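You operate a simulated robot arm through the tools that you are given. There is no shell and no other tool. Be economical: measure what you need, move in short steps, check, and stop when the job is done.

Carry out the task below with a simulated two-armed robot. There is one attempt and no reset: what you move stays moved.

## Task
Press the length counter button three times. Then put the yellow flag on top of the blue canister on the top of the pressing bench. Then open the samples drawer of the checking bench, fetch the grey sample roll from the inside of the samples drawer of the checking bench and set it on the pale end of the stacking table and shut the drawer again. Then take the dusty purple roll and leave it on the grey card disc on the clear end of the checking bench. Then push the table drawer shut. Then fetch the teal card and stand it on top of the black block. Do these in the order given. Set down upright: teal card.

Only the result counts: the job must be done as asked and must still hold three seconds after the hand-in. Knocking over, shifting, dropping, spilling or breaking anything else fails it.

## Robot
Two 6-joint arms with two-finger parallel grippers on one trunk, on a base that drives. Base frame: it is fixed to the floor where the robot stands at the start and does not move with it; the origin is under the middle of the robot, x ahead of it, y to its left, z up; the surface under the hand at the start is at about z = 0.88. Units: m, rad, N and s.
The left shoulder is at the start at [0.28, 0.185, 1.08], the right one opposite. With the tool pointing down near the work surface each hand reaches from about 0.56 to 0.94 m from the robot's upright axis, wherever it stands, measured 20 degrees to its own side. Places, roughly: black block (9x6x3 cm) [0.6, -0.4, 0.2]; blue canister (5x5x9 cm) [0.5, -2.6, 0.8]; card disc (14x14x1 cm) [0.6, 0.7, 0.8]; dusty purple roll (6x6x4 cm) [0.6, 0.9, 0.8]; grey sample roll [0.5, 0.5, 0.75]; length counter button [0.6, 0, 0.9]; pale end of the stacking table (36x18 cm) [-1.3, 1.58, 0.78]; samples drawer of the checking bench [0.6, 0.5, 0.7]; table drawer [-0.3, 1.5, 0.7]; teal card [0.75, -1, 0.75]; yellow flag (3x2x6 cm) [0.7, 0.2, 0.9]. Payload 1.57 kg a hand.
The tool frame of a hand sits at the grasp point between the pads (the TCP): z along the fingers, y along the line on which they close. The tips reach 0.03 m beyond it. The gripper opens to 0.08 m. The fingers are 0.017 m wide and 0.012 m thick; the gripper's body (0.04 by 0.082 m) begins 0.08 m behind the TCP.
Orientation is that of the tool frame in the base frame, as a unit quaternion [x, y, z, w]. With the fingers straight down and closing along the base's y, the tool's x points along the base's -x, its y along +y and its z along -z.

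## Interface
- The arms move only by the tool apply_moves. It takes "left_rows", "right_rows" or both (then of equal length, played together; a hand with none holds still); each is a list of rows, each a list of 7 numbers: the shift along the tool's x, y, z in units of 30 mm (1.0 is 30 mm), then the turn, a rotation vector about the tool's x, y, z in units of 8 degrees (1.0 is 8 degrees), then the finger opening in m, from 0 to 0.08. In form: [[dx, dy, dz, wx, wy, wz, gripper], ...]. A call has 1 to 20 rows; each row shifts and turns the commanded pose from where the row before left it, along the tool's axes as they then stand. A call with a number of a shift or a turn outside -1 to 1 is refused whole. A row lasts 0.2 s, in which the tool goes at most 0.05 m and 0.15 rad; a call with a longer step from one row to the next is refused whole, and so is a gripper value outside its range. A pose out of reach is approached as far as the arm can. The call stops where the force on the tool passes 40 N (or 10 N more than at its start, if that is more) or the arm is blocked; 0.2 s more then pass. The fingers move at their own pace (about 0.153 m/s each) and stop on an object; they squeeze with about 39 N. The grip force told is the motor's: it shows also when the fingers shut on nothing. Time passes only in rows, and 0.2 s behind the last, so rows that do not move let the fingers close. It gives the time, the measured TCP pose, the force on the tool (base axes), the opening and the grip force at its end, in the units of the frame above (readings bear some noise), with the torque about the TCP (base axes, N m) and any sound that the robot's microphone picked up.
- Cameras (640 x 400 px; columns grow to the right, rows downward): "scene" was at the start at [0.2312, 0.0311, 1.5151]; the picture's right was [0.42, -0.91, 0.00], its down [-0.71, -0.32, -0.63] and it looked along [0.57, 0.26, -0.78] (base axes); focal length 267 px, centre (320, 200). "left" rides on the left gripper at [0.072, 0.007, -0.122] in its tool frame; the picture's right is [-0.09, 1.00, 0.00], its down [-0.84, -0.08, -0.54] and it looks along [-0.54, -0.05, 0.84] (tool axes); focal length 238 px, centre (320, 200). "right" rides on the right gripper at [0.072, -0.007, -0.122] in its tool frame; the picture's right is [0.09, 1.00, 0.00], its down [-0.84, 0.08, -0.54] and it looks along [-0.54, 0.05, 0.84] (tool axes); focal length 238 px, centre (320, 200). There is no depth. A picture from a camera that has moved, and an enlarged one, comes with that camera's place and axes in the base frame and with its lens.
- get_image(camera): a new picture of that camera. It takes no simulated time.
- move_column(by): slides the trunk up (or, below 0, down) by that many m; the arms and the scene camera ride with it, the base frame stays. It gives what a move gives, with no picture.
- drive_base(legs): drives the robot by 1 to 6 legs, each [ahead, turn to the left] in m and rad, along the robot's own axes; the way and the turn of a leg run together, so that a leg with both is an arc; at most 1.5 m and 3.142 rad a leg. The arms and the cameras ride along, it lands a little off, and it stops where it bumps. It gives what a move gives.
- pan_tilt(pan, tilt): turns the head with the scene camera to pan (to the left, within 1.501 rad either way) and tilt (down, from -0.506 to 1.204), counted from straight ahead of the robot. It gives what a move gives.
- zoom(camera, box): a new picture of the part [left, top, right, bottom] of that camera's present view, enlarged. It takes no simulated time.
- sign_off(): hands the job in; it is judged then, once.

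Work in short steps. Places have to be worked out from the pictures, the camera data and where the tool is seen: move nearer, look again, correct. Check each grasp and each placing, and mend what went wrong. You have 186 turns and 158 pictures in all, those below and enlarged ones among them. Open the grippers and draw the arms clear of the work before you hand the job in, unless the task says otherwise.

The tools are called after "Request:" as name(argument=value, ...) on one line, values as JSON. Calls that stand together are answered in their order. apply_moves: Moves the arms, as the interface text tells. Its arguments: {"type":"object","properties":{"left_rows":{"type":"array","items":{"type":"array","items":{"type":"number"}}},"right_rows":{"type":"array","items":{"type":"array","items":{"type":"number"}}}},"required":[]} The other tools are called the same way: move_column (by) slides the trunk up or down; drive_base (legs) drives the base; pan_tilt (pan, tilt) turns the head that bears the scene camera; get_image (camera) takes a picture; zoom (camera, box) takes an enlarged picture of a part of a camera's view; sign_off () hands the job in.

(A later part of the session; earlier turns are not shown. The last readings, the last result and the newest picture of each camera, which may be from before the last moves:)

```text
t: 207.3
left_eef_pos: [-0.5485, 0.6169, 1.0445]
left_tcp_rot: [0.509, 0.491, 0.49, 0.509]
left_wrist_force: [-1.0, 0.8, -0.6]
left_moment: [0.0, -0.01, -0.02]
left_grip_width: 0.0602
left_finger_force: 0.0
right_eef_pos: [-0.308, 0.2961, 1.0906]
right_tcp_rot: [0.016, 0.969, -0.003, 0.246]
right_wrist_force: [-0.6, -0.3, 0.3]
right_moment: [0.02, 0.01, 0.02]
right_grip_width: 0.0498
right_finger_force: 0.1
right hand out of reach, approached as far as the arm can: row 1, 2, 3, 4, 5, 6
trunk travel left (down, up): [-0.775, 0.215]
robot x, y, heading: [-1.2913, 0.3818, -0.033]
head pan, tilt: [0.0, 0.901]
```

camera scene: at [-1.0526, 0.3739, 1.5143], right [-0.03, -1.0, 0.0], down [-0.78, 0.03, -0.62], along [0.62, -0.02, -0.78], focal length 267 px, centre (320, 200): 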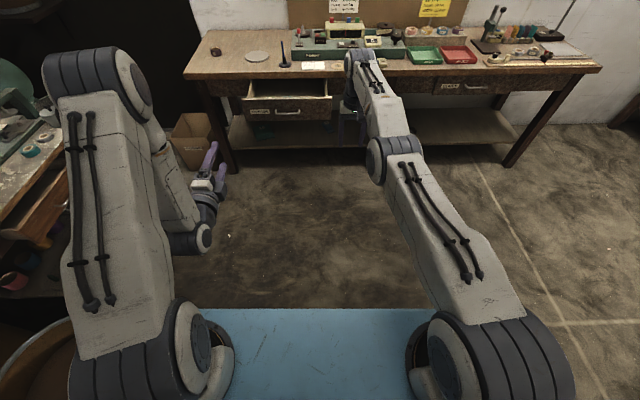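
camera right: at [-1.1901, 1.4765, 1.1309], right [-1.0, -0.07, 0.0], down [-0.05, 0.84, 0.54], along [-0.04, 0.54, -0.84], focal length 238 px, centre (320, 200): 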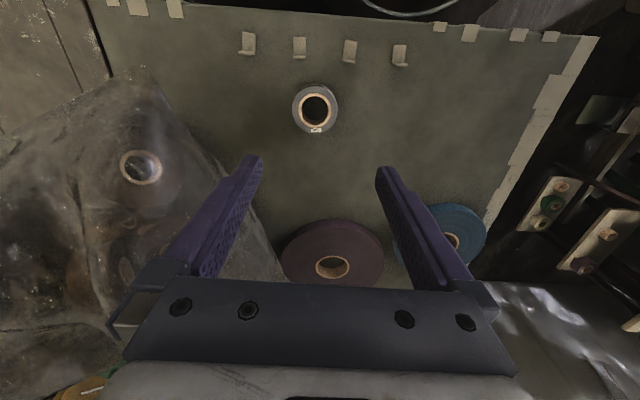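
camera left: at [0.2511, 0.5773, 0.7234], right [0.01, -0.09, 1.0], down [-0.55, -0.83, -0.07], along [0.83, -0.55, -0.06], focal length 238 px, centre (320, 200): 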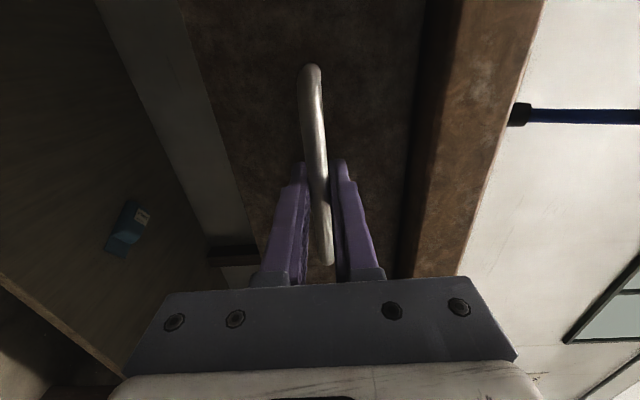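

Request:
apply_moves(right_rows=[[0, 0, 0, 0, 0.9, 0, 0.05], [0, 0, 0, 0, 0.9, 0, 0.05], [0, 0, 0, 0, 0.9, 0, 0.05], [0, 0, 0, 0, 0.9, 0, 0.05], [0.05, 0, 0.3, 0, 0, 0, 0.05], [0.05, 0, 0.3, 0, 0, 0, 0.05], [0.1, 0, 0.2, 0, 0, 0, 0.05], [0.1, 0, 0.2, 0, 0, 0, 0.05], [0.1, 0, 0.2, 0, 0, 0, 0.05], [0.1, 0, 0.2, 0, 0, 0, 0.05], [0.2, 0, 0.2, 0, 0, 0, 0.05], [0.2, 0, 0.2, 0, 0, 0, 0.05]])

```text
t: 209.9
left_eef_pos: [-0.5488, 0.6179, 1.0458]
left_tcp_rot: [0.51, 0.491, 0.49, 0.509]
left_wrist_force: [-0.1, 0.0, -0.8]
left_moment: [-0.01, 0.01, -0.02]
left_grip_width: 0.0602
left_finger_force: 0.0
right_eef_pos: [-0.3939, 0.2868, 1.0258]
right_tcp_rot: [0.015, 0.999, 0.002, 0.03]
right_wrist_force: [-0.1, 0.3, 0.9]
right_moment: [0.02, 0.04, -0.02]
right_grip_width: 0.05
right_finger_force: 0.1
right hand out of reach, approached as far as the arm can: row 1, 2, 3, 4, 6, 7, 8, 9, 10, 11, 12
trunk travel left (down, up): [-0.775, 0.215]
robot x, y, heading: [-1.2876, 0.3825, -0.033]
head pan, tilt: [0.0, 0.901]
```

The right arm is locked in a straight (singular) posture. A gentle press on the free bench edge will re-seed its posture (a force stop resets the command to the measured pose). I drive so the right hand is over the empty front strip near [0.46, 0.75].

Request:
drive_base(legs=[[0, 0.224], [0.88, 0], [0, 0.16]])

Request:
get_image(camera="right")

```text
t: 216.1
left_eef_pos: [0.1991, 1.0235, 1.0448]
left_tcp_rot: [0.413, 0.575, 0.574, 0.412]
left_wrist_force: [-0.4, 0.1, -0.2]
left_moment: [0.02, 0.02, 0.0]
left_grip_width: 0.0596
left_finger_force: 0.2
right_eef_pos: [0.4607, 0.7695, 1.026]
right_tcp_rot: [-0.164, 0.986, 0.006, 0.029]
right_wrist_force: [-0.3, 0.1, 0.2]
right_moment: [-0.04, -0.01, 0.01]
right_grip_width: 0.05
right_finger_force: 0.0
trunk travel left (down, up): [-0.775, 0.215]
robot x, y, heading: [-0.4113, 0.5447, 0.325]
head pan, tilt: [0.0, 0.901]
```

```text
58 pictures are left
camera right: at [0.3877, 0.737, 1.1434], right [-0.41, 0.91, 0.0], down [0.74, 0.33, 0.59], along [0.54, 0.24, -0.81], focal length 238 px, centre (320, 200)
```

right: 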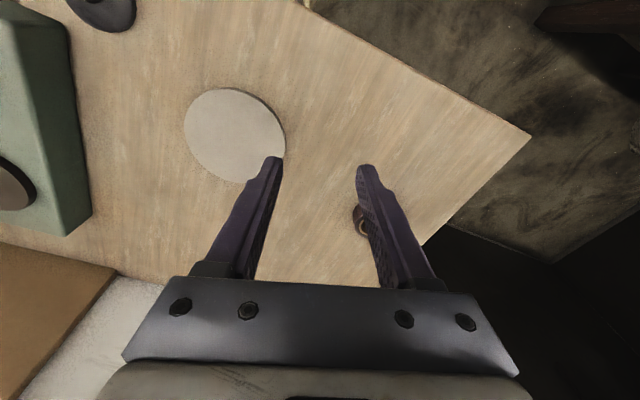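

The spot below (right of the disc) is free wood. I close the fingers and go down in steps until the force stop.

Request:
apply_moves(right_rows=[[0, 0, 0.3, 0, 0, 0, 0], [0, 0, 0.8, 0, 0, 0, 0], [0, 0, 0.8, 0, 0, 0, 0], [0, 0, 0.8, 0, 0, 0, 0], [0, 0, 0.8, 0, 0, 0, 0], [0, 0, 0.8, 0, 0, 0, 0]])

Request:
get_image(camera="right")

```text
t: 217.5
left_eef_pos: [0.1987, 1.0234, 1.0443]
left_tcp_rot: [0.413, 0.575, 0.573, 0.412]
left_wrist_force: [0.3, -0.2, 0.3]
left_moment: [0.0, 0.01, 0.03]
left_grip_width: 0.0597
left_finger_force: 0.1
right_eef_pos: [0.4637, 0.7674, 0.9009]
right_tcp_rot: [-0.164, 0.986, 0.007, 0.029]
right_wrist_force: [0.0, -0.6, 0.6]
right_moment: [0.03, 0.0, 0.01]
right_grip_width: 0.0
right_finger_force: 21.2
right hand out of reach, approached as far as the arm can: row 6
trunk travel left (down, up): [-0.775, 0.215]
robot x, y, heading: [-0.4097, 0.5409, 0.329]
head pan, tilt: [0.0, 0.901]
```

```text
57 pictures are left
camera right: at [0.3899, 0.7359, 1.0181], right [-0.41, 0.91, 0.0], down [0.74, 0.33, 0.59], along [0.54, 0.24, -0.81], focal length 238 px, centre (320, 200)
```

right: 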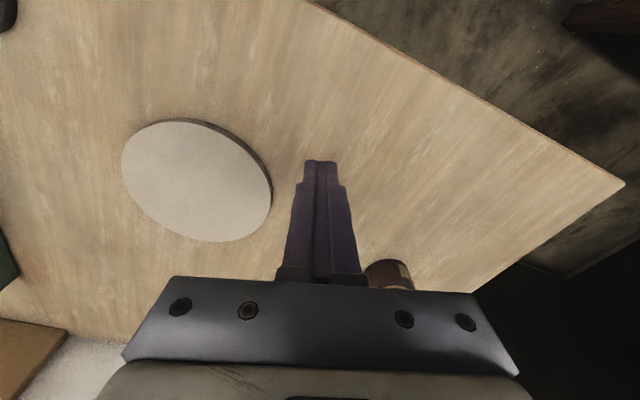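

Rows 1–5 were reachable, so the pose may be off the singularity; I try a small retract here before pressing.

Request:
apply_moves(right_rows=[[0, 0, -0.3, 0, 0, 0, 0], [0.2, 0, 0, 0, 0, 0, 0], [0.4, 0, 0, 0, 0, 0, 0], [0.6, 0, 0, 0, 0, 0, 0]])

```text
t: 218.5
left_eef_pos: [0.1997, 1.0226, 1.0433]
left_tcp_rot: [0.413, 0.575, 0.573, 0.413]
left_wrist_force: [0.1, 0.2, 0.0]
left_moment: [-0.01, -0.01, 0.01]
left_grip_width: 0.0599
left_finger_force: 0.0
right_eef_pos: [0.4621, 0.7708, 0.9056]
right_tcp_rot: [-0.164, 0.986, 0.005, 0.028]
right_wrist_force: [0.5, -0.7, 0.7]
right_moment: [-0.02, 0.02, 0.01]
right_grip_width: 0.0
right_finger_force: 20.8
right hand out of reach, approached as far as the arm can: row 2, 3, 4
trunk travel left (down, up): [-0.775, 0.215]
robot x, y, heading: [-0.4137, 0.5415, 0.33]
head pan, tilt: [0.0, 0.901]
```

Still stuck; I press down gently to the force stop.

Request:
apply_moves(right_rows=[[0, 0, 0.6, 0, 0, 0, 0], [0, 0, 0.6, 0, 0, 0, 0], [0, 0, 0.4, 0, 0, 0, 0], [0, 0, 0.2, 0, 0, 0, 0], [0, 0, 0.2, 0, 0, 0, 0], [0, 0, 0.2, 0, 0, 0, 0], [0, 0, 0.2, 0, 0, 0, 0]])

Request:
apply_moves(right_rows=[[0.1, 0, -0.2, 0, 0, 0, 0], [0.3, 0, -0.3, 0, 0, 0, 0], [0.5, 0, -0.3, 0, 0, 0, 0], [0.5, 0, -0.3, 0, 0, 0, 0]])

```text
t: 220.0
left_eef_pos: [0.1982, 1.0224, 1.0455]
left_tcp_rot: [0.412, 0.574, 0.574, 0.414]
left_wrist_force: [-1.7, 0.5, 0.9]
left_moment: [0.0, 0.01, 0.01]
left_grip_width: 0.0599
left_finger_force: 0.0
right_eef_pos: [0.4578, 0.7689, 0.8498]
right_tcp_rot: [-0.165, 0.986, 0.007, 0.032]
right_wrist_force: [-12.3, -5.7, 15.0]
right_moment: [-0.22, 0.4, 0.0]
right_grip_width: 0.0
right_finger_force: 21.0
right hand out of reach, approached as far as the arm can: row 2, 5
trunk travel left (down, up): [-0.775, 0.215]
robot x, y, heading: [-0.4112, 0.5405, 0.326]
head pan, tilt: [0.0, 0.901]
stopped in row 7 (right hand): the force on the tool passed its limit at 46 N (the readings are from after the stop); the commanded pose is now the measured one
```

```text
t: 221.0
left_eef_pos: [0.1991, 1.0231, 1.0441]
left_tcp_rot: [0.412, 0.575, 0.573, 0.414]
left_wrist_force: [0.4, -0.8, 0.6]
left_moment: [-0.02, -0.02, 0.0]
left_grip_width: 0.0602
left_finger_force: 0.1
right_eef_pos: [0.4565, 0.7736, 0.8642]
right_tcp_rot: [-0.165, 0.986, 0.008, 0.033]
right_wrist_force: [0.3, 0.7, -0.8]
right_moment: [0.02, 0.0, 0.0]
right_grip_width: 0.0
right_finger_force: 21.2
right hand out of reach, approached as far as the arm can: row 2, 3, 4
trunk travel left (down, up): [-0.775, 0.215]
robot x, y, heading: [-0.4104, 0.541, 0.325]
head pan, tilt: [0.0, 0.901]
```

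Request:
pan_tilt(pan=-0.3, tilt=0.7)

Request:
get_image(camera="scene")

```text
t: 221.8
left_eef_pos: [0.1997, 1.0232, 1.0444]
left_tcp_rot: [0.413, 0.574, 0.573, 0.413]
left_wrist_force: [0.3, 0.2, 0.4]
left_moment: [-0.01, 0.0, 0.02]
left_grip_width: 0.06
left_finger_force: 0.1
right_eef_pos: [0.4583, 0.7728, 0.8654]
right_tcp_rot: [-0.164, 0.986, 0.007, 0.032]
right_wrist_force: [-0.3, -0.2, -0.1]
right_moment: [-0.02, 0.03, -0.01]
right_grip_width: 0.0
right_finger_force: 21.5
trunk travel left (down, up): [-0.775, 0.215]
robot x, y, heading: [-0.4119, 0.5381, 0.329]
head pan, tilt: [-0.3, 0.7]
```

```text
56 pictures are left
camera scene: at [-0.1728, 0.595, 1.5304], right [0.03, -1.0, 0.0], down [-0.64, -0.02, -0.76], along [0.76, 0.02, -0.64], focal length 267 px, centre (320, 200)
```

scene: 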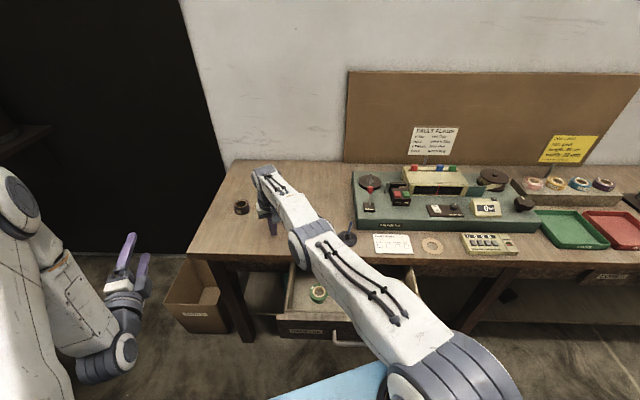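

Request:
apply_moves(right_rows=[[0.05, 0, 0, 0, 0, 0, 0], [0.05, 0, 0, 0, 0, 0, 0], [0.05, 0, 0, 0, 0, 0, 0], [0.1, 0, 0, 0, 0, 0, 0], [0.1, 0, 0, 0, 0, 0, 0], [0.1, 0, 0, 0, 0, 0, 0]])

```text
t: 223.2
left_eef_pos: [0.1999, 1.0247, 1.0447]
left_tcp_rot: [0.413, 0.575, 0.573, 0.413]
left_wrist_force: [-0.2, 0.0, 0.1]
left_moment: [0.01, -0.02, 0.03]
left_grip_width: 0.0602
left_finger_force: 0.0
right_eef_pos: [0.4574, 0.7736, 0.8657]
right_tcp_rot: [-0.164, 0.986, 0.007, 0.032]
right_wrist_force: [-0.7, -0.4, -1.0]
right_moment: [-0.01, -0.02, 0.0]
right_grip_width: 0.0
right_finger_force: 21.4
right hand out of reach, approached as far as the arm can: row 3, 5, 6
trunk travel left (down, up): [-0.775, 0.215]
robot x, y, heading: [-0.4087, 0.5415, 0.329]
head pan, tilt: [-0.3, 0.7]
```

Only the wrist responds. New idea: tilt the fingers inward (toward the robot) until the wrist saturates, which forces the elbow to flex. First I lift and back away to free space.

Request:
apply_moves(right_rows=[[0, 0, -0.8, 0, 0, 0, 0], [0, 0, -0.8, 0, 0, 0, 0], [0, 0, -0.8, 0, 0, 0, 0], [0, 0, -0.8, 0, 0, 0, 0], [0, 0, -0.8, 0, 0, 0, 0], [0, 0, -0.8, 0, 0, 0, 0]])

Request:
drive_base(legs=[[-0.5, 0]])

Request:
apply_moves(right_rows=[[0, 0, 0, 0, 0.9, 0, 0.03], [0, 0, 0, 0, 0.9, 0, 0.03], [0, 0, 0, 0, 0.9, 0, 0.03], [0, 0, 0, 0, 0.9, 0, 0.03], [0, 0, 0, 0, 0.9, 0, 0.03], [0, 0, 0, 0, 0.9, 0, 0.03], [0, 0, 0, 0, 0.9, 0, 0.03]])

```text
t: 224.6
left_eef_pos: [0.1986, 1.0237, 1.0439]
left_tcp_rot: [0.413, 0.575, 0.573, 0.413]
left_wrist_force: [0.7, 0.2, 0.1]
left_moment: [0.02, 0.0, 0.0]
left_grip_width: 0.06
left_finger_force: 0.0
right_eef_pos: [0.4601, 0.7782, 1.0082]
right_tcp_rot: [-0.164, 0.986, 0.007, 0.033]
right_wrist_force: [-0.5, 0.2, 0.7]
right_moment: [-0.02, -0.02, 0.02]
right_grip_width: 0.0
right_finger_force: 21.6
right hand out of reach, approached as far as the arm can: row 1, 2, 4
trunk travel left (down, up): [-0.775, 0.215]
robot x, y, heading: [-0.4131, 0.5424, 0.324]
head pan, tilt: [-0.3, 0.7]
```

```text
t: 227.6
left_eef_pos: [-0.2836, 0.8613, 1.0438]
left_tcp_rot: [0.412, 0.576, 0.573, 0.412]
left_wrist_force: [-0.2, 0.3, -0.1]
left_moment: [0.02, -0.01, 0.0]
left_grip_width: 0.0602
left_finger_force: 0.0
right_eef_pos: [-0.0225, 0.6172, 1.0074]
right_tcp_rot: [-0.166, 0.986, 0.007, 0.033]
right_wrist_force: [1.5, 0.0, -0.1]
right_moment: [-0.02, -0.01, 0.01]
right_grip_width: 0.0
right_finger_force: 21.5
trunk travel left (down, up): [-0.775, 0.215]
robot x, y, heading: [-0.8935, 0.3748, 0.329]
head pan, tilt: [-0.3, 0.7]
```

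```text
t: 229.2
left_eef_pos: [-0.2836, 0.8601, 1.0452]
left_tcp_rot: [0.412, 0.576, 0.573, 0.412]
left_wrist_force: [-0.6, 1.1, 0.5]
left_moment: [0.02, 0.01, -0.05]
left_grip_width: 0.0599
left_finger_force: 0.0
right_eef_pos: [-0.1797, 0.5254, 0.9955]
right_tcp_rot: [-0.152, 0.906, -0.064, -0.389]
right_wrist_force: [0.1, -0.6, 0.5]
right_moment: [0.01, -0.02, -0.01]
right_grip_width: 0.0301
right_finger_force: 0.1
right hand out of reach, approached as far as the arm can: row 1, 2, 3, 4, 5, 6, 7
trunk travel left (down, up): [-0.775, 0.215]
robot x, y, heading: [-0.8937, 0.3791, 0.333]
head pan, tilt: [-0.3, 0.7]
```

Request:
apply_moves(right_rows=[[0, 0, 0, 0, 0.9, 0, 0.03], [0, 0, 0, 0, 0.9, 0, 0.03], [0, 0, 0, 0, 0.9, 0, 0.03], [0, 0, 0, 0, 0.9, 0, 0.03], [0, 0, 0, 0, 0.9, 0, 0.03], [0, 0, 0, 0, 0.9, 0, 0.03], [0, 0, 0, 0, 0.9, 0, 0.03]])

```text
t: 230.8
left_eef_pos: [-0.2837, 0.8609, 1.0436]
left_tcp_rot: [0.412, 0.575, 0.574, 0.412]
left_wrist_force: [0.2, 0.2, 0.5]
left_moment: [-0.03, 0.01, 0.02]
left_grip_width: 0.0597
left_finger_force: 0.0
right_eef_pos: [-0.3765, 0.4354, 0.9659]
right_tcp_rot: [0.111, -0.654, 0.123, 0.738]
right_wrist_force: [-0.7, -1.0, -1.0]
right_moment: [0.01, -0.01, 0.0]
right_grip_width: 0.0302
right_finger_force: 0.1
right hand out of reach, approached as far as the arm can: row 1, 2, 3, 4, 5, 6, 7
trunk travel left (down, up): [-0.775, 0.215]
robot x, y, heading: [-0.8946, 0.3796, 0.326]
head pan, tilt: [-0.3, 0.7]
```

Request:
apply_moves(right_rows=[[0, 0, 0.3, 0, 0, 0, 0.03], [0, 0, 0.5, 0, 0, 0, 0.03], [0, 0, 0.5, 0, 0, 0, 0.03]])

Request:
get_image(camera="scene")

```text
t: 231.6
left_eef_pos: [-0.2834, 0.8615, 1.0431]
left_tcp_rot: [0.411, 0.576, 0.574, 0.412]
left_wrist_force: [0.0, 0.5, 0.2]
left_moment: [-0.02, 0.02, -0.01]
left_grip_width: 0.0602
left_finger_force: 0.1
right_eef_pos: [-0.4124, 0.4216, 0.971]
right_tcp_rot: [0.11, -0.653, 0.122, 0.739]
right_wrist_force: [0.1, 0.3, -0.9]
right_moment: [0.0, -0.01, -0.02]
right_grip_width: 0.0301
right_finger_force: 0.0
trunk travel left (down, up): [-0.775, 0.215]
robot x, y, heading: [-0.8907, 0.3786, 0.332]
head pan, tilt: [-0.3, 0.7]
```

```text
55 pictures are left
camera scene: at [-0.6541, 0.4316, 1.5304], right [0.03, -1.0, 0.0], down [-0.64, -0.02, -0.76], along [0.76, 0.02, -0.64], focal length 267 px, centre (320, 200)
```

scene: 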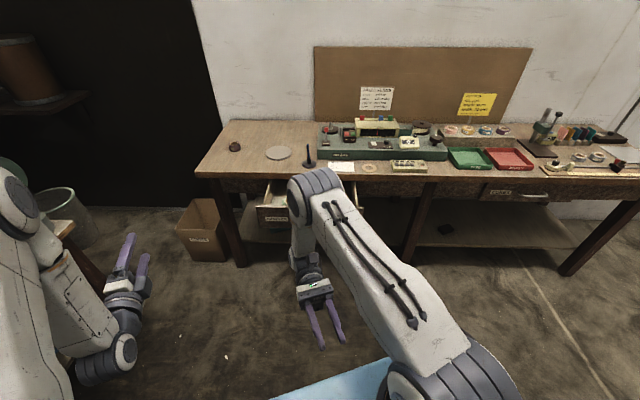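

The elbow is bent again and commands are followed. I now rotate the hand back to pointing down while moving it forward/up.

Request:
apply_moves(right_rows=[[0, 0, -0.8, 0, -0.9, 0, 0.05], [0, 0, -0.8, 0, -0.9, 0, 0.05], [0, 0, -0.8, 0, -0.9, 0, 0.05], [0, 0, -0.8, 0, -0.9, 0, 0.05], [0, 0, -0.8, 0, -0.9, 0, 0.05], [0, 0, -0.8, 0, -0.9, 0, 0.05], [0, 0, -0.8, 0, -0.9, 0, 0.05], [0, 0, -0.8, 0, -0.9, 0, 0.05], [0, 0, -0.8, 0, -0.9, 0, 0.05], [0, 0, -0.8, 0, -0.9, 0, 0.05]])

```text
t: 233.8
left_eef_pos: [-0.2825, 0.8605, 1.0445]
left_tcp_rot: [0.413, 0.575, 0.573, 0.412]
left_wrist_force: [0.4, -0.7, 0.4]
left_moment: [-0.02, 0.02, -0.08]
left_grip_width: 0.06
left_finger_force: 0.2
right_eef_pos: [-0.2199, 0.4856, 1.0657]
right_tcp_rot: [-0.161, 0.963, -0.034, -0.213]
right_wrist_force: [-0.6, -0.3, -0.1]
right_moment: [0.01, 0.0, 0.0]
right_grip_width: 0.0502
right_finger_force: 0.1
trunk travel left (down, up): [-0.775, 0.215]
robot x, y, heading: [-0.8938, 0.3833, 0.328]
head pan, tilt: [-0.3, 0.7]
```

Request:
apply_moves(right_rows=[[0, -0.6, -0.8, 0, -0.78, 0, 0.05], [0, -0.6, -0.8, 0, -0.78, 0, 0.05], [0, -0.6, -0.8, 0, -0.78, 0, 0.05], [0, -0.6, -0.8, 0, -0.78, 0, 0.05], [0, -0.6, -0.8, 0, 0, 0, 0.05], [0.3, -0.6, -0.8, 0, 0, 0, 0.05], [0.3, -0.6, -0.8, 0, 0, 0, 0.05]])

```text
t: 235.3
left_eef_pos: [-0.2832, 0.8615, 1.0434]
left_tcp_rot: [0.412, 0.575, 0.574, 0.412]
left_wrist_force: [-0.1, 0.6, 0.2]
left_moment: [-0.02, 0.02, -0.01]
left_grip_width: 0.0601
left_finger_force: 0.0
right_eef_pos: [-0.17, 0.3705, 1.2299]
right_tcp_rot: [-0.166, 0.986, 0.002, -0.002]
right_wrist_force: [0.7, 0.6, -0.3]
right_moment: [-0.01, 0.03, 0.0]
right_grip_width: 0.0501
right_finger_force: 0.1
trunk travel left (down, up): [-0.775, 0.215]
robot x, y, heading: [-0.8924, 0.3789, 0.329]
head pan, tilt: [-0.3, 0.7]
```

Recovered. Now shut the drawer: I square up to the bench, lower the trunk, and bring the left hand to handle height.

Request:
drive_base(legs=[[0, -0.329]])

Request:
move_column(by=-0.3)

Request:
apply_moves(left_rows=[[-0.8, -0.2, 0, 0, 0, 0, 0.06], [-0.8, -0.2, 0, 0, 0, 0, 0.06], [-0.8, -0.2, 0, 0, 0, 0, 0.06], [-0.8, -0.2, 0, 0, 0, 0, 0.06], [-0.8, -0.1, 0, 0, 0, 0, 0.06]], right_rows=[[0, 0, -0.5, 0, 0, 0, 0.05], [0, 0, -0.5, 0, 0, 0, 0.05], [0, 0, -0.5, 0, 0, 0, 0.05], [0, 0, -0.5, 0, 0, 0, 0.05], [0, 0, -0.5, 0, 0, 0, 0.05]])

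Request:
get_image(camera="left")

```text
t: 236.8
left_eef_pos: [-0.1596, 0.6348, 1.0442]
left_tcp_rot: [0.502, 0.499, 0.497, 0.502]
left_wrist_force: [0.0, -0.1, -0.1]
left_moment: [0.01, -0.05, -0.02]
left_grip_width: 0.0602
left_finger_force: 0.1
right_eef_pos: [-0.2119, 0.1335, 1.2311]
right_tcp_rot: [0.002, 1.0, 0.0, -0.001]
right_wrist_force: [0.2, -0.2, 0.4]
right_moment: [-0.03, 0.01, -0.01]
right_grip_width: 0.0501
right_finger_force: 0.0
trunk travel left (down, up): [-0.775, 0.215]
robot x, y, heading: [-0.8918, 0.3788, -0.002]
head pan, tilt: [-0.3, 0.7]
```

```text
t: 239.8
left_eef_pos: [-0.1579, 0.6345, 0.7445]
left_tcp_rot: [0.502, 0.499, 0.497, 0.501]
left_wrist_force: [0.0, -0.3, 0.8]
left_moment: [0.01, -0.01, 0.03]
left_grip_width: 0.0603
left_finger_force: 0.1
right_eef_pos: [-0.2115, 0.1342, 0.9296]
right_tcp_rot: [0.001, 1.0, 0.001, -0.001]
right_wrist_force: [-0.9, -0.9, 0.3]
right_moment: [-0.01, -0.05, -0.01]
right_grip_width: 0.0498
right_finger_force: 0.1
trunk travel left (down, up): [-0.475, 0.515]
robot x, y, heading: [-0.892, 0.3757, -0.005]
head pan, tilt: [-0.3, 0.7]
```

```text
t: 241.0
left_eef_pos: [-0.1576, 0.5135, 0.7177]
left_tcp_rot: [0.502, 0.499, 0.497, 0.501]
left_wrist_force: [-0.2, -0.2, 0.0]
left_moment: [0.0, 0.03, -0.04]
left_grip_width: 0.0601
left_finger_force: 0.1
right_eef_pos: [-0.2107, 0.1351, 1.0061]
right_tcp_rot: [0.001, 1.0, 0.001, 0.0]
right_wrist_force: [-0.3, -0.6, -0.2]
right_moment: [0.0, -0.01, 0.04]
right_grip_width: 0.0499
right_finger_force: 0.1
trunk travel left (down, up): [-0.475, 0.515]
robot x, y, heading: [-0.8901, 0.3751, -0.004]
head pan, tilt: [-0.3, 0.7]
```

```text
54 pictures are left
camera left: at [-0.2786, 0.586, 0.7239], right [0.0, -0.09, 1.0], down [-0.55, -0.83, -0.08], along [0.84, -0.55, -0.05], focal length 238 px, centre (320, 200)
```

left: 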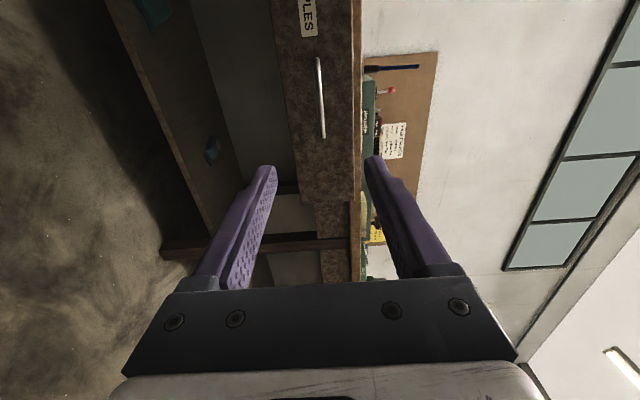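

The handle is aligned between the fingers. I drive 0.31 m so they straddle the bar, then pinch it.

Request:
drive_base(legs=[[0.3, 0]])

Request:
get_image(camera="left")

```text
t: 243.0
left_eef_pos: [0.1427, 0.5085, 0.7171]
left_tcp_rot: [0.503, 0.498, 0.497, 0.502]
left_wrist_force: [0.6, -0.4, 0.0]
left_moment: [0.0, -0.03, 0.01]
left_grip_width: 0.0599
left_finger_force: 0.1
right_eef_pos: [0.0903, 0.1306, 1.0067]
right_tcp_rot: [0.002, 1.0, 0.002, 0.0]
right_wrist_force: [-0.3, 0.3, 0.3]
right_moment: [0.01, -0.03, 0.01]
right_grip_width: 0.0498
right_finger_force: 0.1
trunk travel left (down, up): [-0.475, 0.515]
robot x, y, heading: [-0.5941, 0.376, -0.008]
head pan, tilt: [-0.3, 0.7]
```

```text
53 pictures are left
camera left: at [0.0222, 0.5826, 0.724], right [0.0, -0.09, 1.0], down [-0.55, -0.83, -0.08], along [0.83, -0.55, -0.05], focal length 238 px, centre (320, 200)
```

left: 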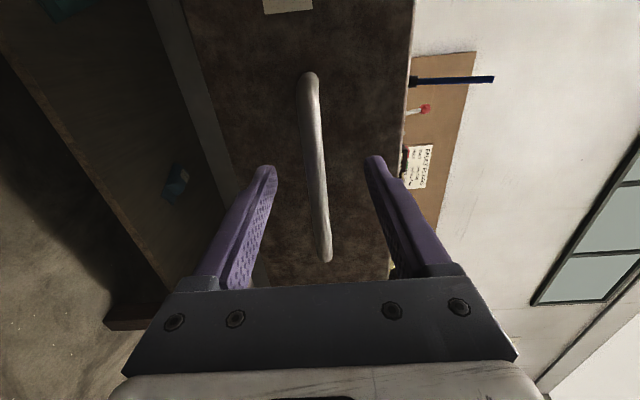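

Request:
apply_moves(left_rows=[[0, 0, 0.2, 0, 0, 0, 0.06], [0, 0, 0.15, 0, 0, 0, 0.06], [0, 0, 0, 0, 0, 0, 0.0], [0, 0, 0, 0, 0, 0, 0.0], [0, 0, 0, 0, 0, 0, 0.0]])

Request:
drive_base(legs=[[0.21, 0]])

```text
t: 244.2
left_eef_pos: [0.1528, 0.5096, 0.7156]
left_tcp_rot: [0.504, 0.5, 0.496, 0.501]
left_wrist_force: [-1.7, -0.8, -17.2]
left_moment: [0.07, -0.05, -0.23]
left_grip_width: 0.0118
left_finger_force: 29.2
right_eef_pos: [0.0902, 0.13, 1.0052]
right_tcp_rot: [0.001, 1.0, 0.001, -0.001]
right_wrist_force: [1.5, 0.2, -1.0]
right_moment: [0.0, 0.0, 0.01]
right_grip_width: 0.0496
right_finger_force: 0.0
trunk travel left (down, up): [-0.475, 0.515]
robot x, y, heading: [-0.5947, 0.3745, -0.005]
head pan, tilt: [-0.3, 0.7]
```

```text
t: 245.8
left_eef_pos: [0.3572, 0.5093, 0.7144]
left_tcp_rot: [0.504, 0.501, 0.496, 0.5]
left_wrist_force: [1.0, -1.5, -23.0]
left_moment: [0.15, -0.01, -0.2]
left_grip_width: 0.0119
left_finger_force: 28.6
right_eef_pos: [0.2944, 0.13, 1.005]
right_tcp_rot: [0.001, 1.0, 0.002, -0.001]
right_wrist_force: [0.9, 0.4, 0.2]
right_moment: [0.01, 0.03, -0.05]
right_grip_width: 0.0499
right_finger_force: 0.0
trunk travel left (down, up): [-0.475, 0.515]
robot x, y, heading: [-0.3887, 0.3757, -0.003]
head pan, tilt: [-0.3, 0.7]
```

Request:
apply_moves(left_rows=[[0, -0.05, 0.2, 0, 0, 0, 0.0], [0, 0, 0.2, 0, 0, 0, 0.0], [0, 0, 0.1, 0, 0, 0, 0.0], [0, 0, 0.1, 0, 0, 0, 0.0], [0, 0, 0.05, 0, 0, 0, 0.0]])

```text
t: 247.1
left_eef_pos: [0.3744, 0.5092, 0.715]
left_tcp_rot: [0.502, 0.5, 0.497, 0.501]
left_wrist_force: [-17.6, 7.1, 11.9]
left_moment: [0.09, 0.05, -0.13]
left_grip_width: 0.0118
left_finger_force: 29.3
right_eef_pos: [0.2937, 0.1315, 1.0069]
right_tcp_rot: [0.001, 1.0, 0.001, 0.0]
right_wrist_force: [0.1, 0.4, 0.3]
right_moment: [-0.04, 0.01, 0.0]
right_grip_width: 0.0502
right_finger_force: 0.1
trunk travel left (down, up): [-0.475, 0.515]
robot x, y, heading: [-0.3867, 0.3736, -0.009]
head pan, tilt: [-0.3, 0.7]
```

Drawer shut (resistance met). I release, back off, raise the trunk, and restore the left hand to pointing down.

Request:
apply_moves(left_rows=[[0, 0, 0, 0, 0, 0, 0.06], [0, 0, 0, 0, 0, 0, 0.06], [0, 0, -0.8, 0, 0, 0, 0.06], [0, 0, -0.8, 0, 0, 0, 0.06]])

Request:
drive_base(legs=[[-0.35, 0]])

Request:
move_column(by=0.3)

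Request:
apply_moves(left_rows=[[0.5, 0.5, 0, 0.94, 0, 0, 0.06], [0.5, 0.5, 0, 0.94, 0, 0, 0.06], [0.5, 0.5, 0, 0.94, 0, 0, 0.06], [0.5, 0, 0, 0.94, 0, 0, 0.06], [0.5, 0, 0, 0.94, 0, 0, 0.06], [0.5, 0, 0, 0.94, 0, 0, 0.06], [0.5, 0, 0, 0.94, 0, 0, 0.06], [0, 0, 0, 0.94, 0, 0, 0.06], [0, 0, 0, 0.94, 0, 0, 0.06], [0, 0, 0, 0.94, 0, 0, 0.06], [0, 0, 0, 0.94, 0, 0, 0.06], [0, 0, 0, 0.91, 0, 0, 0.06]])

```text
t: 248.1
left_eef_pos: [0.3266, 0.5094, 0.7133]
left_tcp_rot: [0.504, 0.502, 0.495, 0.5]
left_wrist_force: [0.2, -0.4, 0.2]
left_moment: [0.02, -0.02, 0.02]
left_grip_width: 0.06
left_finger_force: 0.1
right_eef_pos: [0.2943, 0.1308, 1.0064]
right_tcp_rot: [0.001, 1.0, 0.002, 0.0]
right_wrist_force: [0.5, 0.1, 0.0]
right_moment: [0.01, 0.02, -0.02]
right_grip_width: 0.0499
right_finger_force: 0.1
trunk travel left (down, up): [-0.475, 0.515]
robot x, y, heading: [-0.388, 0.379, -0.002]
head pan, tilt: [-0.3, 0.7]
```

```text
t: 250.3
left_eef_pos: [-0.0269, 0.5143, 0.713]
left_tcp_rot: [0.502, 0.502, 0.498, 0.498]
left_wrist_force: [0.1, 0.4, -0.2]
left_moment: [0.01, 0.01, 0.0]
left_grip_width: 0.06
left_finger_force: 0.0
right_eef_pos: [-0.0583, 0.1365, 1.0065]
right_tcp_rot: [-0.003, 1.0, 0.002, 0.0]
right_wrist_force: [-0.6, 0.6, -0.4]
right_moment: [0.02, 0.01, -0.04]
right_grip_width: 0.0498
right_finger_force: 0.1
trunk travel left (down, up): [-0.475, 0.515]
robot x, y, heading: [-0.7423, 0.3773, 0.007]
head pan, tilt: [-0.3, 0.7]
```

```text
t: 253.3
left_eef_pos: [-0.0269, 0.5169, 1.0134]
left_tcp_rot: [0.501, 0.502, 0.498, 0.498]
left_wrist_force: [0.1, -0.4, -0.2]
left_moment: [-0.01, 0.04, 0.0]
left_grip_width: 0.0598
left_finger_force: 0.1
right_eef_pos: [-0.0575, 0.1353, 1.3065]
right_tcp_rot: [-0.003, 1.0, 0.003, 0.0]
right_wrist_force: [0.4, 0.4, 0.1]
right_moment: [-0.01, 0.02, 0.02]
right_grip_width: 0.05
right_finger_force: 0.1
trunk travel left (down, up): [-0.775, 0.215]
robot x, y, heading: [-0.7435, 0.3781, 0.004]
head pan, tilt: [-0.3, 0.7]
```

```text
t: 255.9
left_eef_pos: [-0.0087, 0.6046, 1.0469]
left_tcp_rot: [0.713, 0.688, 0.058, 0.123]
left_wrist_force: [0.2, -0.9, -0.6]
left_moment: [-0.01, 0.01, 0.01]
left_grip_width: 0.0598
left_finger_force: 0.0
left hand out of reach, approached as far as the arm can: row 1, 2, 8, 9, 10, 12
right_eef_pos: [-0.0565, 0.1361, 1.3061]
right_tcp_rot: [-0.003, 1.0, 0.001, 0.0]
right_wrist_force: [-0.5, 0.0, 0.0]
right_moment: [-0.04, 0.03, 0.01]
right_grip_width: 0.05
right_finger_force: 0.0
trunk travel left (down, up): [-0.775, 0.215]
robot x, y, heading: [-0.7418, 0.3745, -0.002]
head pan, tilt: [-0.3, 0.7]
```

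Request:
apply_moves(left_rows=[[0, 0, -0.3, 0.92, 0.31, 0, 0.06], [0, 0, -0.3, 0.92, 0.31, 0, 0.06], [0, 0, -0.5, 0, 0, -0.94, 0.06], [0, 0, -0.5, 0, 0, -0.94, 0.06], [0, 0, -0.5, 0, 0, -0.94, 0.06], [0, 0, -0.5, 0, 0, -0.94, 0.06], [0, 0, 0, 0, 0, -0.94, 0.06], [0, 0, 0, 0, 0, -0.94, 0.06], [0, 0, 0, 0, 0, -0.94, 0.06], [0, 0, 0, 0, 0, -0.94, 0.06], [0, 0, 0, 0, 0, -0.94, 0.06], [0, 0, 0, 0, 0, -0.94, 0.06], [0, 0, 0, 0, 0, -0.94, 0.06], [0, 0, 0, 0, 0, -0.94, 0.06]])

```text
t: 258.9
left_eef_pos: [-0.0428, 0.6226, 1.0807]
left_tcp_rot: [0.017, 0.992, -0.057, 0.11]
left_wrist_force: [-0.1, 0.2, -0.2]
left_moment: [0.0, -0.01, -0.02]
left_grip_width: 0.0598
left_finger_force: 0.1
left hand out of reach, approached as far as the arm can: row 1, 2, 4, 5, 6, 7
right_eef_pos: [-0.0568, 0.1364, 1.3061]
right_tcp_rot: [-0.002, 1.0, 0.001, 0.0]
right_wrist_force: [0.5, -0.3, 0.4]
right_moment: [0.01, -0.05, -0.03]
right_grip_width: 0.05
right_finger_force: 0.0
trunk travel left (down, up): [-0.775, 0.215]
robot x, y, heading: [-0.7443, 0.3751, -0.002]
head pan, tilt: [-0.3, 0.7]
```

Request:
apply_moves(left_rows=[[0, 0, 0, -0.39, 0.79, 0, 0.06], [0, 0, 0, -0.39, 0.79, 0, 0.06], [0.3, 0, -0.5, 0, 0, 0, 0.06], [0.3, 0, -0.5, 0, 0, 0, 0.06], [0.3, 0, -0.5, 0, 0, 0, 0.06], [0.3, 0, -0.5, 0, 0, 0, 0.06]])

Request:
pan_tilt(pan=0.3, tilt=0.8)

Request:
get_image(camera="scene")

```text
t: 260.3
left_eef_pos: [-0.0924, 0.6315, 1.1278]
left_tcp_rot: [0.019, 0.992, -0.062, 0.113]
left_wrist_force: [-0.7, -0.4, -0.5]
left_moment: [-0.02, 0.01, -0.02]
left_grip_width: 0.0601
left_finger_force: 0.2
left hand out of reach, approached as far as the arm can: row 1, 2, 6
right_eef_pos: [-0.0577, 0.1359, 1.306]
right_tcp_rot: [-0.003, 1.0, 0.002, 0.0]
right_wrist_force: [-0.6, 0.5, 0.0]
right_moment: [-0.01, -0.02, 0.02]
right_grip_width: 0.0499
right_finger_force: 0.1
trunk travel left (down, up): [-0.775, 0.215]
robot x, y, heading: [-0.7443, 0.3754, -0.002]
head pan, tilt: [-0.3, 0.7]
```

```text
t: 261.3
left_eef_pos: [-0.0919, 0.63, 1.1294]
left_tcp_rot: [0.019, 0.991, -0.063, 0.113]
left_wrist_force: [0.2, -0.8, 0.1]
left_moment: [0.0, -0.01, 0.03]
left_grip_width: 0.0599
left_finger_force: 0.1
right_eef_pos: [-0.0578, 0.1364, 1.3062]
right_tcp_rot: [-0.002, 1.0, 0.002, 0.001]
right_wrist_force: [-0.3, 0.0, -0.1]
right_moment: [0.0, 0.0, 0.02]
right_grip_width: 0.05
right_finger_force: 0.0
trunk travel left (down, up): [-0.775, 0.215]
robot x, y, heading: [-0.7413, 0.371, 0.002]
head pan, tilt: [0.3, 0.799]
```

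```text
52 pictures are left
camera scene: at [-0.5021, 0.3985, 1.5222], right [0.3, -0.96, 0.0], down [-0.68, -0.21, -0.7], along [0.67, 0.21, -0.72], focal length 267 px, centre (320, 200)
```

scene: 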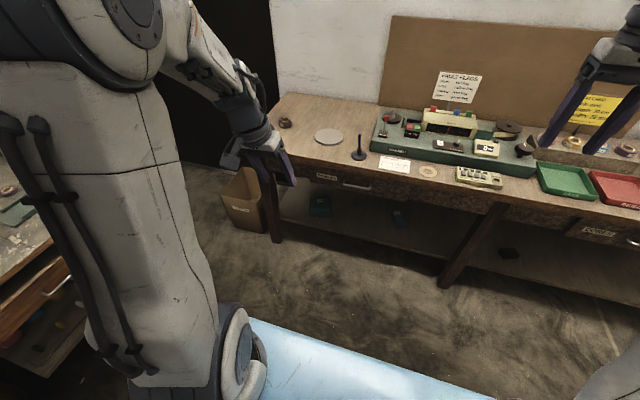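

The drawer is shut. Next the purple roll with the right hand: I raise the left arm a bit and drive to about [-0.15, 0.80].

Request:
apply_moves(left_rows=[[0, 0, -0.8, 0, 0, 0, 0.06], [0, 0, -0.8, 0, 0, 0, 0.06], [0, 0, -0.8, 0, 0, 0, 0.06], [0, 0, -0.8, 0, 0, 0, 0.06], [0, 0, -0.8, 0, 0, 0, 0.06]])

Request:
drive_base(legs=[[0, 0.62], [0.72, 0], [0, -0.62]])

Request:
pan_tilt(pan=0.0, tilt=0.8)

Request:
get_image(camera="scene")

```text
t: 262.5
left_eef_pos: [-0.1316, 0.6654, 1.2087]
left_tcp_rot: [0.02, 0.99, -0.072, 0.121]
left_wrist_force: [-0.2, 0.6, 0.2]
left_moment: [0.03, 0.0, -0.03]
left_grip_width: 0.0597
left_finger_force: 0.0
left hand out of reach, approached as far as the arm can: row 1, 2, 3, 4, 5
right_eef_pos: [-0.0573, 0.1365, 1.3056]
right_tcp_rot: [-0.003, 1.0, 0.002, 0.001]
right_wrist_force: [0.8, -0.1, -0.2]
right_moment: [0.01, 0.0, 0.01]
right_grip_width: 0.05
right_finger_force: 0.1
trunk travel left (down, up): [-0.775, 0.215]
robot x, y, heading: [-0.7385, 0.3725, 0.002]
head pan, tilt: [0.3, 0.799]
```

```text
t: 269.8
left_eef_pos: [0.4652, 1.0642, 1.208]
left_tcp_rot: [0.03, 0.99, -0.074, 0.12]
left_wrist_force: [0.1, 0.2, -0.4]
left_moment: [0.01, 0.0, -0.01]
left_grip_width: 0.0598
left_finger_force: 0.1
right_eef_pos: [0.5279, 0.5324, 1.306]
right_tcp_rot: [0.008, 1.0, 0.001, 0.0]
right_wrist_force: [-1.0, -0.1, -1.2]
right_moment: [0.01, -0.01, -0.02]
right_grip_width: 0.0501
right_finger_force: 0.1
trunk travel left (down, up): [-0.775, 0.215]
robot x, y, heading: [-0.1517, 0.7863, -0.021]
head pan, tilt: [0.3, 0.799]
```

```text
t: 270.6
left_eef_pos: [0.4646, 1.0644, 1.2084]
left_tcp_rot: [0.03, 0.99, -0.074, 0.12]
left_wrist_force: [0.1, -0.3, 0.3]
left_moment: [0.0, 0.06, -0.01]
left_grip_width: 0.0599
left_finger_force: 0.1
right_eef_pos: [0.5279, 0.5325, 1.3078]
right_tcp_rot: [0.008, 1.0, 0.001, -0.001]
right_wrist_force: [0.6, 0.7, -0.3]
right_moment: [-0.05, 0.01, -0.02]
right_grip_width: 0.0501
right_finger_force: 0.0
trunk travel left (down, up): [-0.775, 0.215]
robot x, y, heading: [-0.1502, 0.7854, -0.023]
head pan, tilt: [0.0, 0.799]
```

```text
51 pictures are left
camera scene: at [0.0917, 0.7805, 1.5222], right [-0.02, -1.0, 0.0], down [-0.72, 0.02, -0.7], along [0.7, -0.01, -0.72], focal length 267 px, centre (320, 200)
```

scene: 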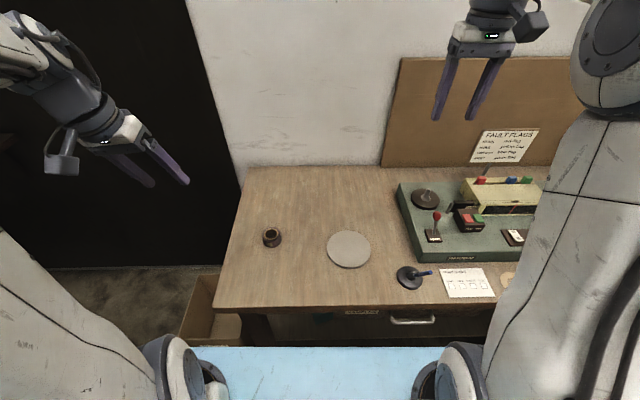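

Purple roll near [0.59, 0.92], disc near [0.555, 0.69]. I move the right hand over the roll for a close view.

Request:
apply_moves(right_rows=[[-0.13, 0.98, 0.6, 0, 0, 0, 0.078], [-0.13, 0.98, 0.6, 0, 0, 0, 0.078], [-0.13, 0.98, 0.6, 0, 0, 0, 0.078], [-0.13, 0.98, 0.6, 0, 0, 0, 0.078], [-0.13, 0.98, 0.6, 0, 0, 0, 0.078], [-0.13, 0.98, 0.6, 0, 0, 0, 0.078], [-0.13, 0.98, 0.6, 0, 0, 0, 0.078], [-0.13, 0.98, 0.6, 0, 0, 0, 0.078], [-0.13, 0.98, 0.6, 0, 0, 0, 0.078], [-0.13, 0.98, 0.6, 0, 0, 0, 0.078], [-0.13, 0.98, 0.6, 0, 0, 0, 0.078], [-0.13, 0.98, 0.6, 0, 0, 0, 0.078]])

Request:
get_image(camera="right")

```text
t: 273.2
left_eef_pos: [0.4644, 1.0649, 1.2078]
left_tcp_rot: [0.03, 0.99, -0.074, 0.12]
left_wrist_force: [0.1, 0.2, -0.6]
left_moment: [0.03, -0.03, 0.0]
left_grip_width: 0.0602
left_finger_force: 0.0
right_eef_pos: [0.5826, 0.887, 1.0901]
right_tcp_rot: [0.008, 1.0, 0.0, -0.001]
right_wrist_force: [0.9, -0.4, 0.0]
right_moment: [0.01, 0.01, 0.01]
right_grip_width: 0.0778
right_finger_force: 0.1
trunk travel left (down, up): [-0.775, 0.215]
robot x, y, heading: [-0.1488, 0.7841, -0.028]
head pan, tilt: [0.0, 0.799]
```

```text
50 pictures are left
camera right: at [0.5087, 0.8803, 1.2123], right [-0.08, 1.0, 0.0], down [0.84, 0.06, 0.54], along [0.54, 0.04, -0.84], focal length 238 px, centre (320, 200)
```

right: 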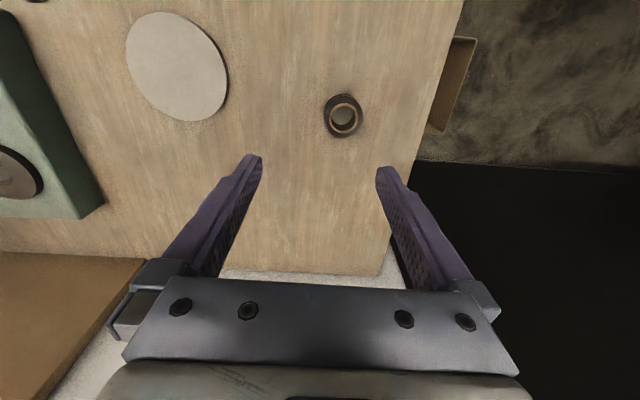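

Roll centre ≈[0.590, 0.920], disc ≈[0.547, 0.683]. I align over the roll and descend to 0.92.

Request:
apply_moves(right_rows=[[-0.13, 0.55, 0.6, 0, 0, 0, 0.078], [-0.13, 0.55, 0.9, 0, 0, 0, 0.078], [0, 0, 0.9, 0, 0, 0, 0.078], [0, 0, 0.9, 0, 0, 0, 0.078], [0, 0, 0.9, 0, 0, 0, 0.078], [0, 0, 0.9, 0, 0, 0, 0.078], [0, 0, 0.6, 0, 0, 0, 0.078]])

Request:
get_image(camera="right")

```text
t: 274.8
left_eef_pos: [0.4644, 1.0661, 1.2073]
left_tcp_rot: [0.03, 0.99, -0.074, 0.12]
left_wrist_force: [0.0, 0.4, 0.8]
left_moment: [0.0, 0.01, 0.02]
left_grip_width: 0.0603
left_finger_force: 0.1
right_eef_pos: [0.5882, 0.9165, 0.9211]
right_tcp_rot: [0.008, 1.0, 0.002, 0.0]
right_wrist_force: [0.0, 0.2, 0.3]
right_moment: [0.01, -0.01, 0.03]
right_grip_width: 0.0778
right_finger_force: 0.0
trunk travel left (down, up): [-0.775, 0.215]
robot x, y, heading: [-0.1501, 0.784, -0.02]
head pan, tilt: [0.0, 0.799]
```

```text
49 pictures are left
camera right: at [0.5153, 0.9114, 1.0425], right [-0.08, 1.0, 0.0], down [0.84, 0.06, 0.54], along [0.54, 0.04, -0.84], focal length 238 px, centre (320, 200)
```

right: 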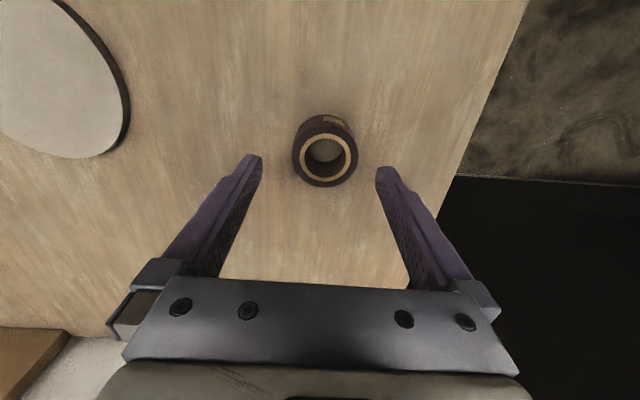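

Request:
apply_moves(right_rows=[[-0.1, 0.22, 0.6, 0, 0, 0, 0.078], [0, 0, 0.7, 0, 0, 0, 0.078], [0, 0, 0.6, 0, 0, 0, 0.078], [0, 0, 0.1, 0, 0, 0, 0.078], [0, 0, 0, 0, 0, 0, 0.03], [0, 0, 0, 0, 0, 0, 0.03], [0, 0, 0, 0, 0, 0, 0.03]])

Request:
get_image(camera="right")

```text
t: 276.4
left_eef_pos: [0.4641, 1.0644, 1.2085]
left_tcp_rot: [0.029, 0.99, -0.073, 0.121]
left_wrist_force: [-1.0, 0.7, -0.2]
left_moment: [0.0, 0.01, 0.0]
left_grip_width: 0.0601
left_finger_force: 0.0
right_eef_pos: [0.5925, 0.9255, 0.8598]
right_tcp_rot: [0.008, 1.0, 0.002, 0.0]
right_wrist_force: [0.9, 0.5, 1.1]
right_moment: [-0.03, -0.03, 0.01]
right_grip_width: 0.0559
right_finger_force: 39.5
trunk travel left (down, up): [-0.775, 0.215]
robot x, y, heading: [-0.1471, 0.7873, -0.023]
head pan, tilt: [0.0, 0.799]
```

```text
48 pictures are left
camera right: at [0.5196, 0.9201, 0.9821], right [-0.08, 1.0, 0.0], down [0.84, 0.06, 0.54], along [0.54, 0.04, -0.84], focal length 238 px, centre (320, 200)
```

right: 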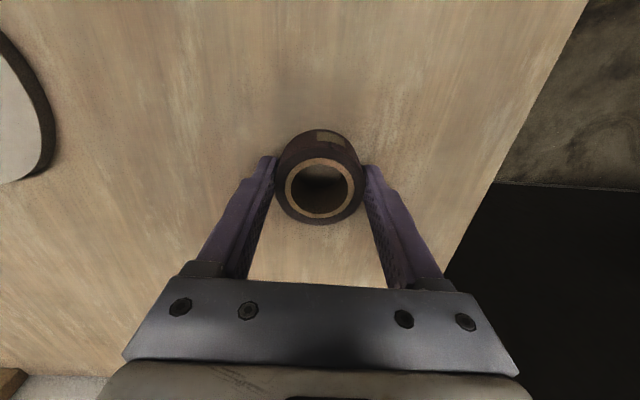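

Gripped at 56 mm. I lift 8 cm and carry it toward the disc.

Request:
apply_moves(right_rows=[[0, 0, -0.7, 0, 0, 0, 0.03], [0, 0, -1, 0, 0, 0, 0.03], [0, 0, -1, 0, 0, 0, 0.03], [0.15, -0.9, 0, 0, 0, 0, 0.03], [0.15, -0.9, 0, 0, 0, 0, 0.03], [0.15, -0.9, 0, 0, 0, 0, 0.03], [0.15, -0.9, 0, 0, 0, 0, 0.03], [0.15, -0.9, 0, 0, 0, 0, 0.03], [0.15, -0.9, 0, 0, 0, 0, 0.03], [0.15, -0.9, 0, 0, 0, 0, 0.03], [0.15, -0.9, 0, 0, 0, 0, 0.03], [0.15, -0.9, 0, 0, 0, 0, 0.03]])

Request:
get_image(camera="right")

Request:
get_image(camera="scene")

```text
t: 279.0
left_eef_pos: [0.4658, 1.0644, 1.2075]
left_tcp_rot: [0.03, 0.99, -0.074, 0.12]
left_wrist_force: [0.0, -0.3, 0.3]
left_moment: [-0.02, 0.01, 0.0]
left_grip_width: 0.06
left_finger_force: 0.1
right_eef_pos: [0.5467, 0.6817, 0.9403]
right_tcp_rot: [0.008, 1.0, 0.001, 0.0]
right_wrist_force: [-0.3, -0.6, -0.6]
right_moment: [0.0, 0.0, 0.02]
right_grip_width: 0.0557
right_finger_force: 39.2
trunk travel left (down, up): [-0.775, 0.215]
robot x, y, heading: [-0.1505, 0.7822, -0.021]
head pan, tilt: [0.0, 0.799]
```

```text
47 pictures are left
camera right: at [0.4749, 0.6762, 1.0614], right [-0.08, 1.0, 0.0], down [0.84, 0.06, 0.54], along [0.54, 0.04, -0.84], focal length 238 px, centre (320, 200)
```

right: 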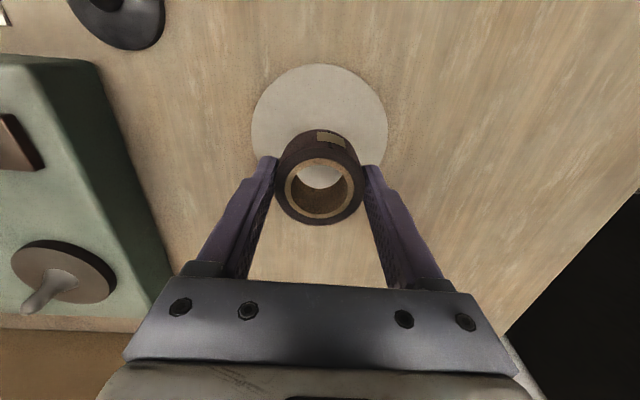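

```text
46 pictures are left
camera scene: at [0.0918, 0.7806, 1.5222], right [-0.02, -1.0, 0.0], down [-0.72, 0.02, -0.7], along [0.7, -0.02, -0.72], focal length 267 px, centre (320, 200)
```

scene: 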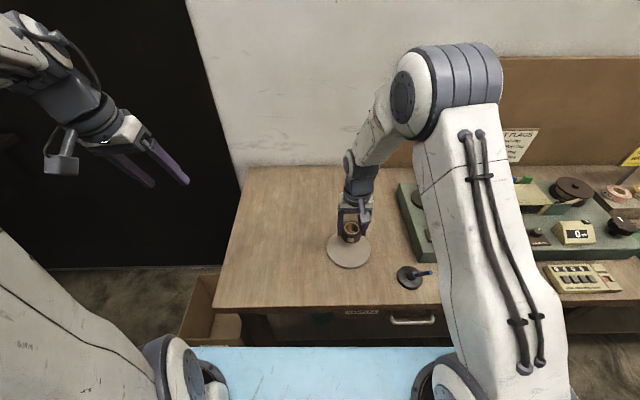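

Centred over the disc (≈[0.542, 0.682]). I lower to ~4 mm above, then creep to contact.

Request:
apply_moves(right_rows=[[0.13, 0, 0.7, 0, 0, 0, 0.03], [0, 0, 0.7, 0, 0, 0, 0.03], [0, 0, 0.6, 0, 0, 0, 0.03], [0, 0, 0.2, 0, 0, 0, 0.03]])

Request:
apply_moves(right_rows=[[0, 0, 0.07, 0, 0, 0, 0.03], [0, 0, 0.07, 0, 0, 0, 0.03]])

```text
t: 280.0
left_eef_pos: [0.4643, 1.0647, 1.2075]
left_tcp_rot: [0.03, 0.99, -0.073, 0.12]
left_wrist_force: [0.5, -0.6, 0.2]
left_moment: [-0.02, 0.03, -0.02]
left_grip_width: 0.0602
left_finger_force: 0.1
right_eef_pos: [0.5433, 0.6848, 0.8724]
right_tcp_rot: [0.008, 1.0, 0.001, 0.0]
right_wrist_force: [-0.2, 0.6, -2.4]
right_moment: [0.03, 0.01, 0.0]
right_grip_width: 0.0555
right_finger_force: 38.9
trunk travel left (down, up): [-0.775, 0.215]
robot x, y, heading: [-0.153, 0.7879, -0.02]
head pan, tilt: [0.0, 0.799]
```

```text
t: 280.6
left_eef_pos: [0.4651, 1.0646, 1.2081]
left_tcp_rot: [0.03, 0.99, -0.073, 0.12]
left_wrist_force: [1.0, 0.0, -0.3]
left_moment: [0.03, -0.01, 0.03]
left_grip_width: 0.06
left_finger_force: 0.0
right_eef_pos: [0.543, 0.6822, 0.8701]
right_tcp_rot: [0.008, 1.0, 0.002, -0.001]
right_wrist_force: [-1.2, -0.2, 1.0]
right_moment: [-0.09, 0.0, -0.03]
right_grip_width: 0.0554
right_finger_force: 39.1
trunk travel left (down, up): [-0.775, 0.215]
robot x, y, heading: [-0.153, 0.7877, -0.025]
head pan, tilt: [0.0, 0.799]
```

Request:
apply_moves(right_rows=[[0, 0, 0.05, 0, 0, 0, 0.03], [0, 0, 0.03, 0, 0, 0, 0.03]])

```text
t: 281.2
left_eef_pos: [0.4638, 1.0657, 1.2094]
left_tcp_rot: [0.029, 0.99, -0.073, 0.119]
left_wrist_force: [0.7, -0.8, 0.2]
left_moment: [0.01, 0.06, 0.0]
left_grip_width: 0.0601
left_finger_force: 0.1
right_eef_pos: [0.544, 0.6836, 0.87]
right_tcp_rot: [0.008, 1.0, 0.002, 0.001]
right_wrist_force: [-6.6, 3.6, 22.8]
right_moment: [0.05, 0.25, 0.0]
right_grip_width: 0.0556
right_finger_force: 39.2
trunk travel left (down, up): [-0.775, 0.215]
robot x, y, heading: [-0.1534, 0.7836, -0.02]
head pan, tilt: [0.0, 0.799]
```

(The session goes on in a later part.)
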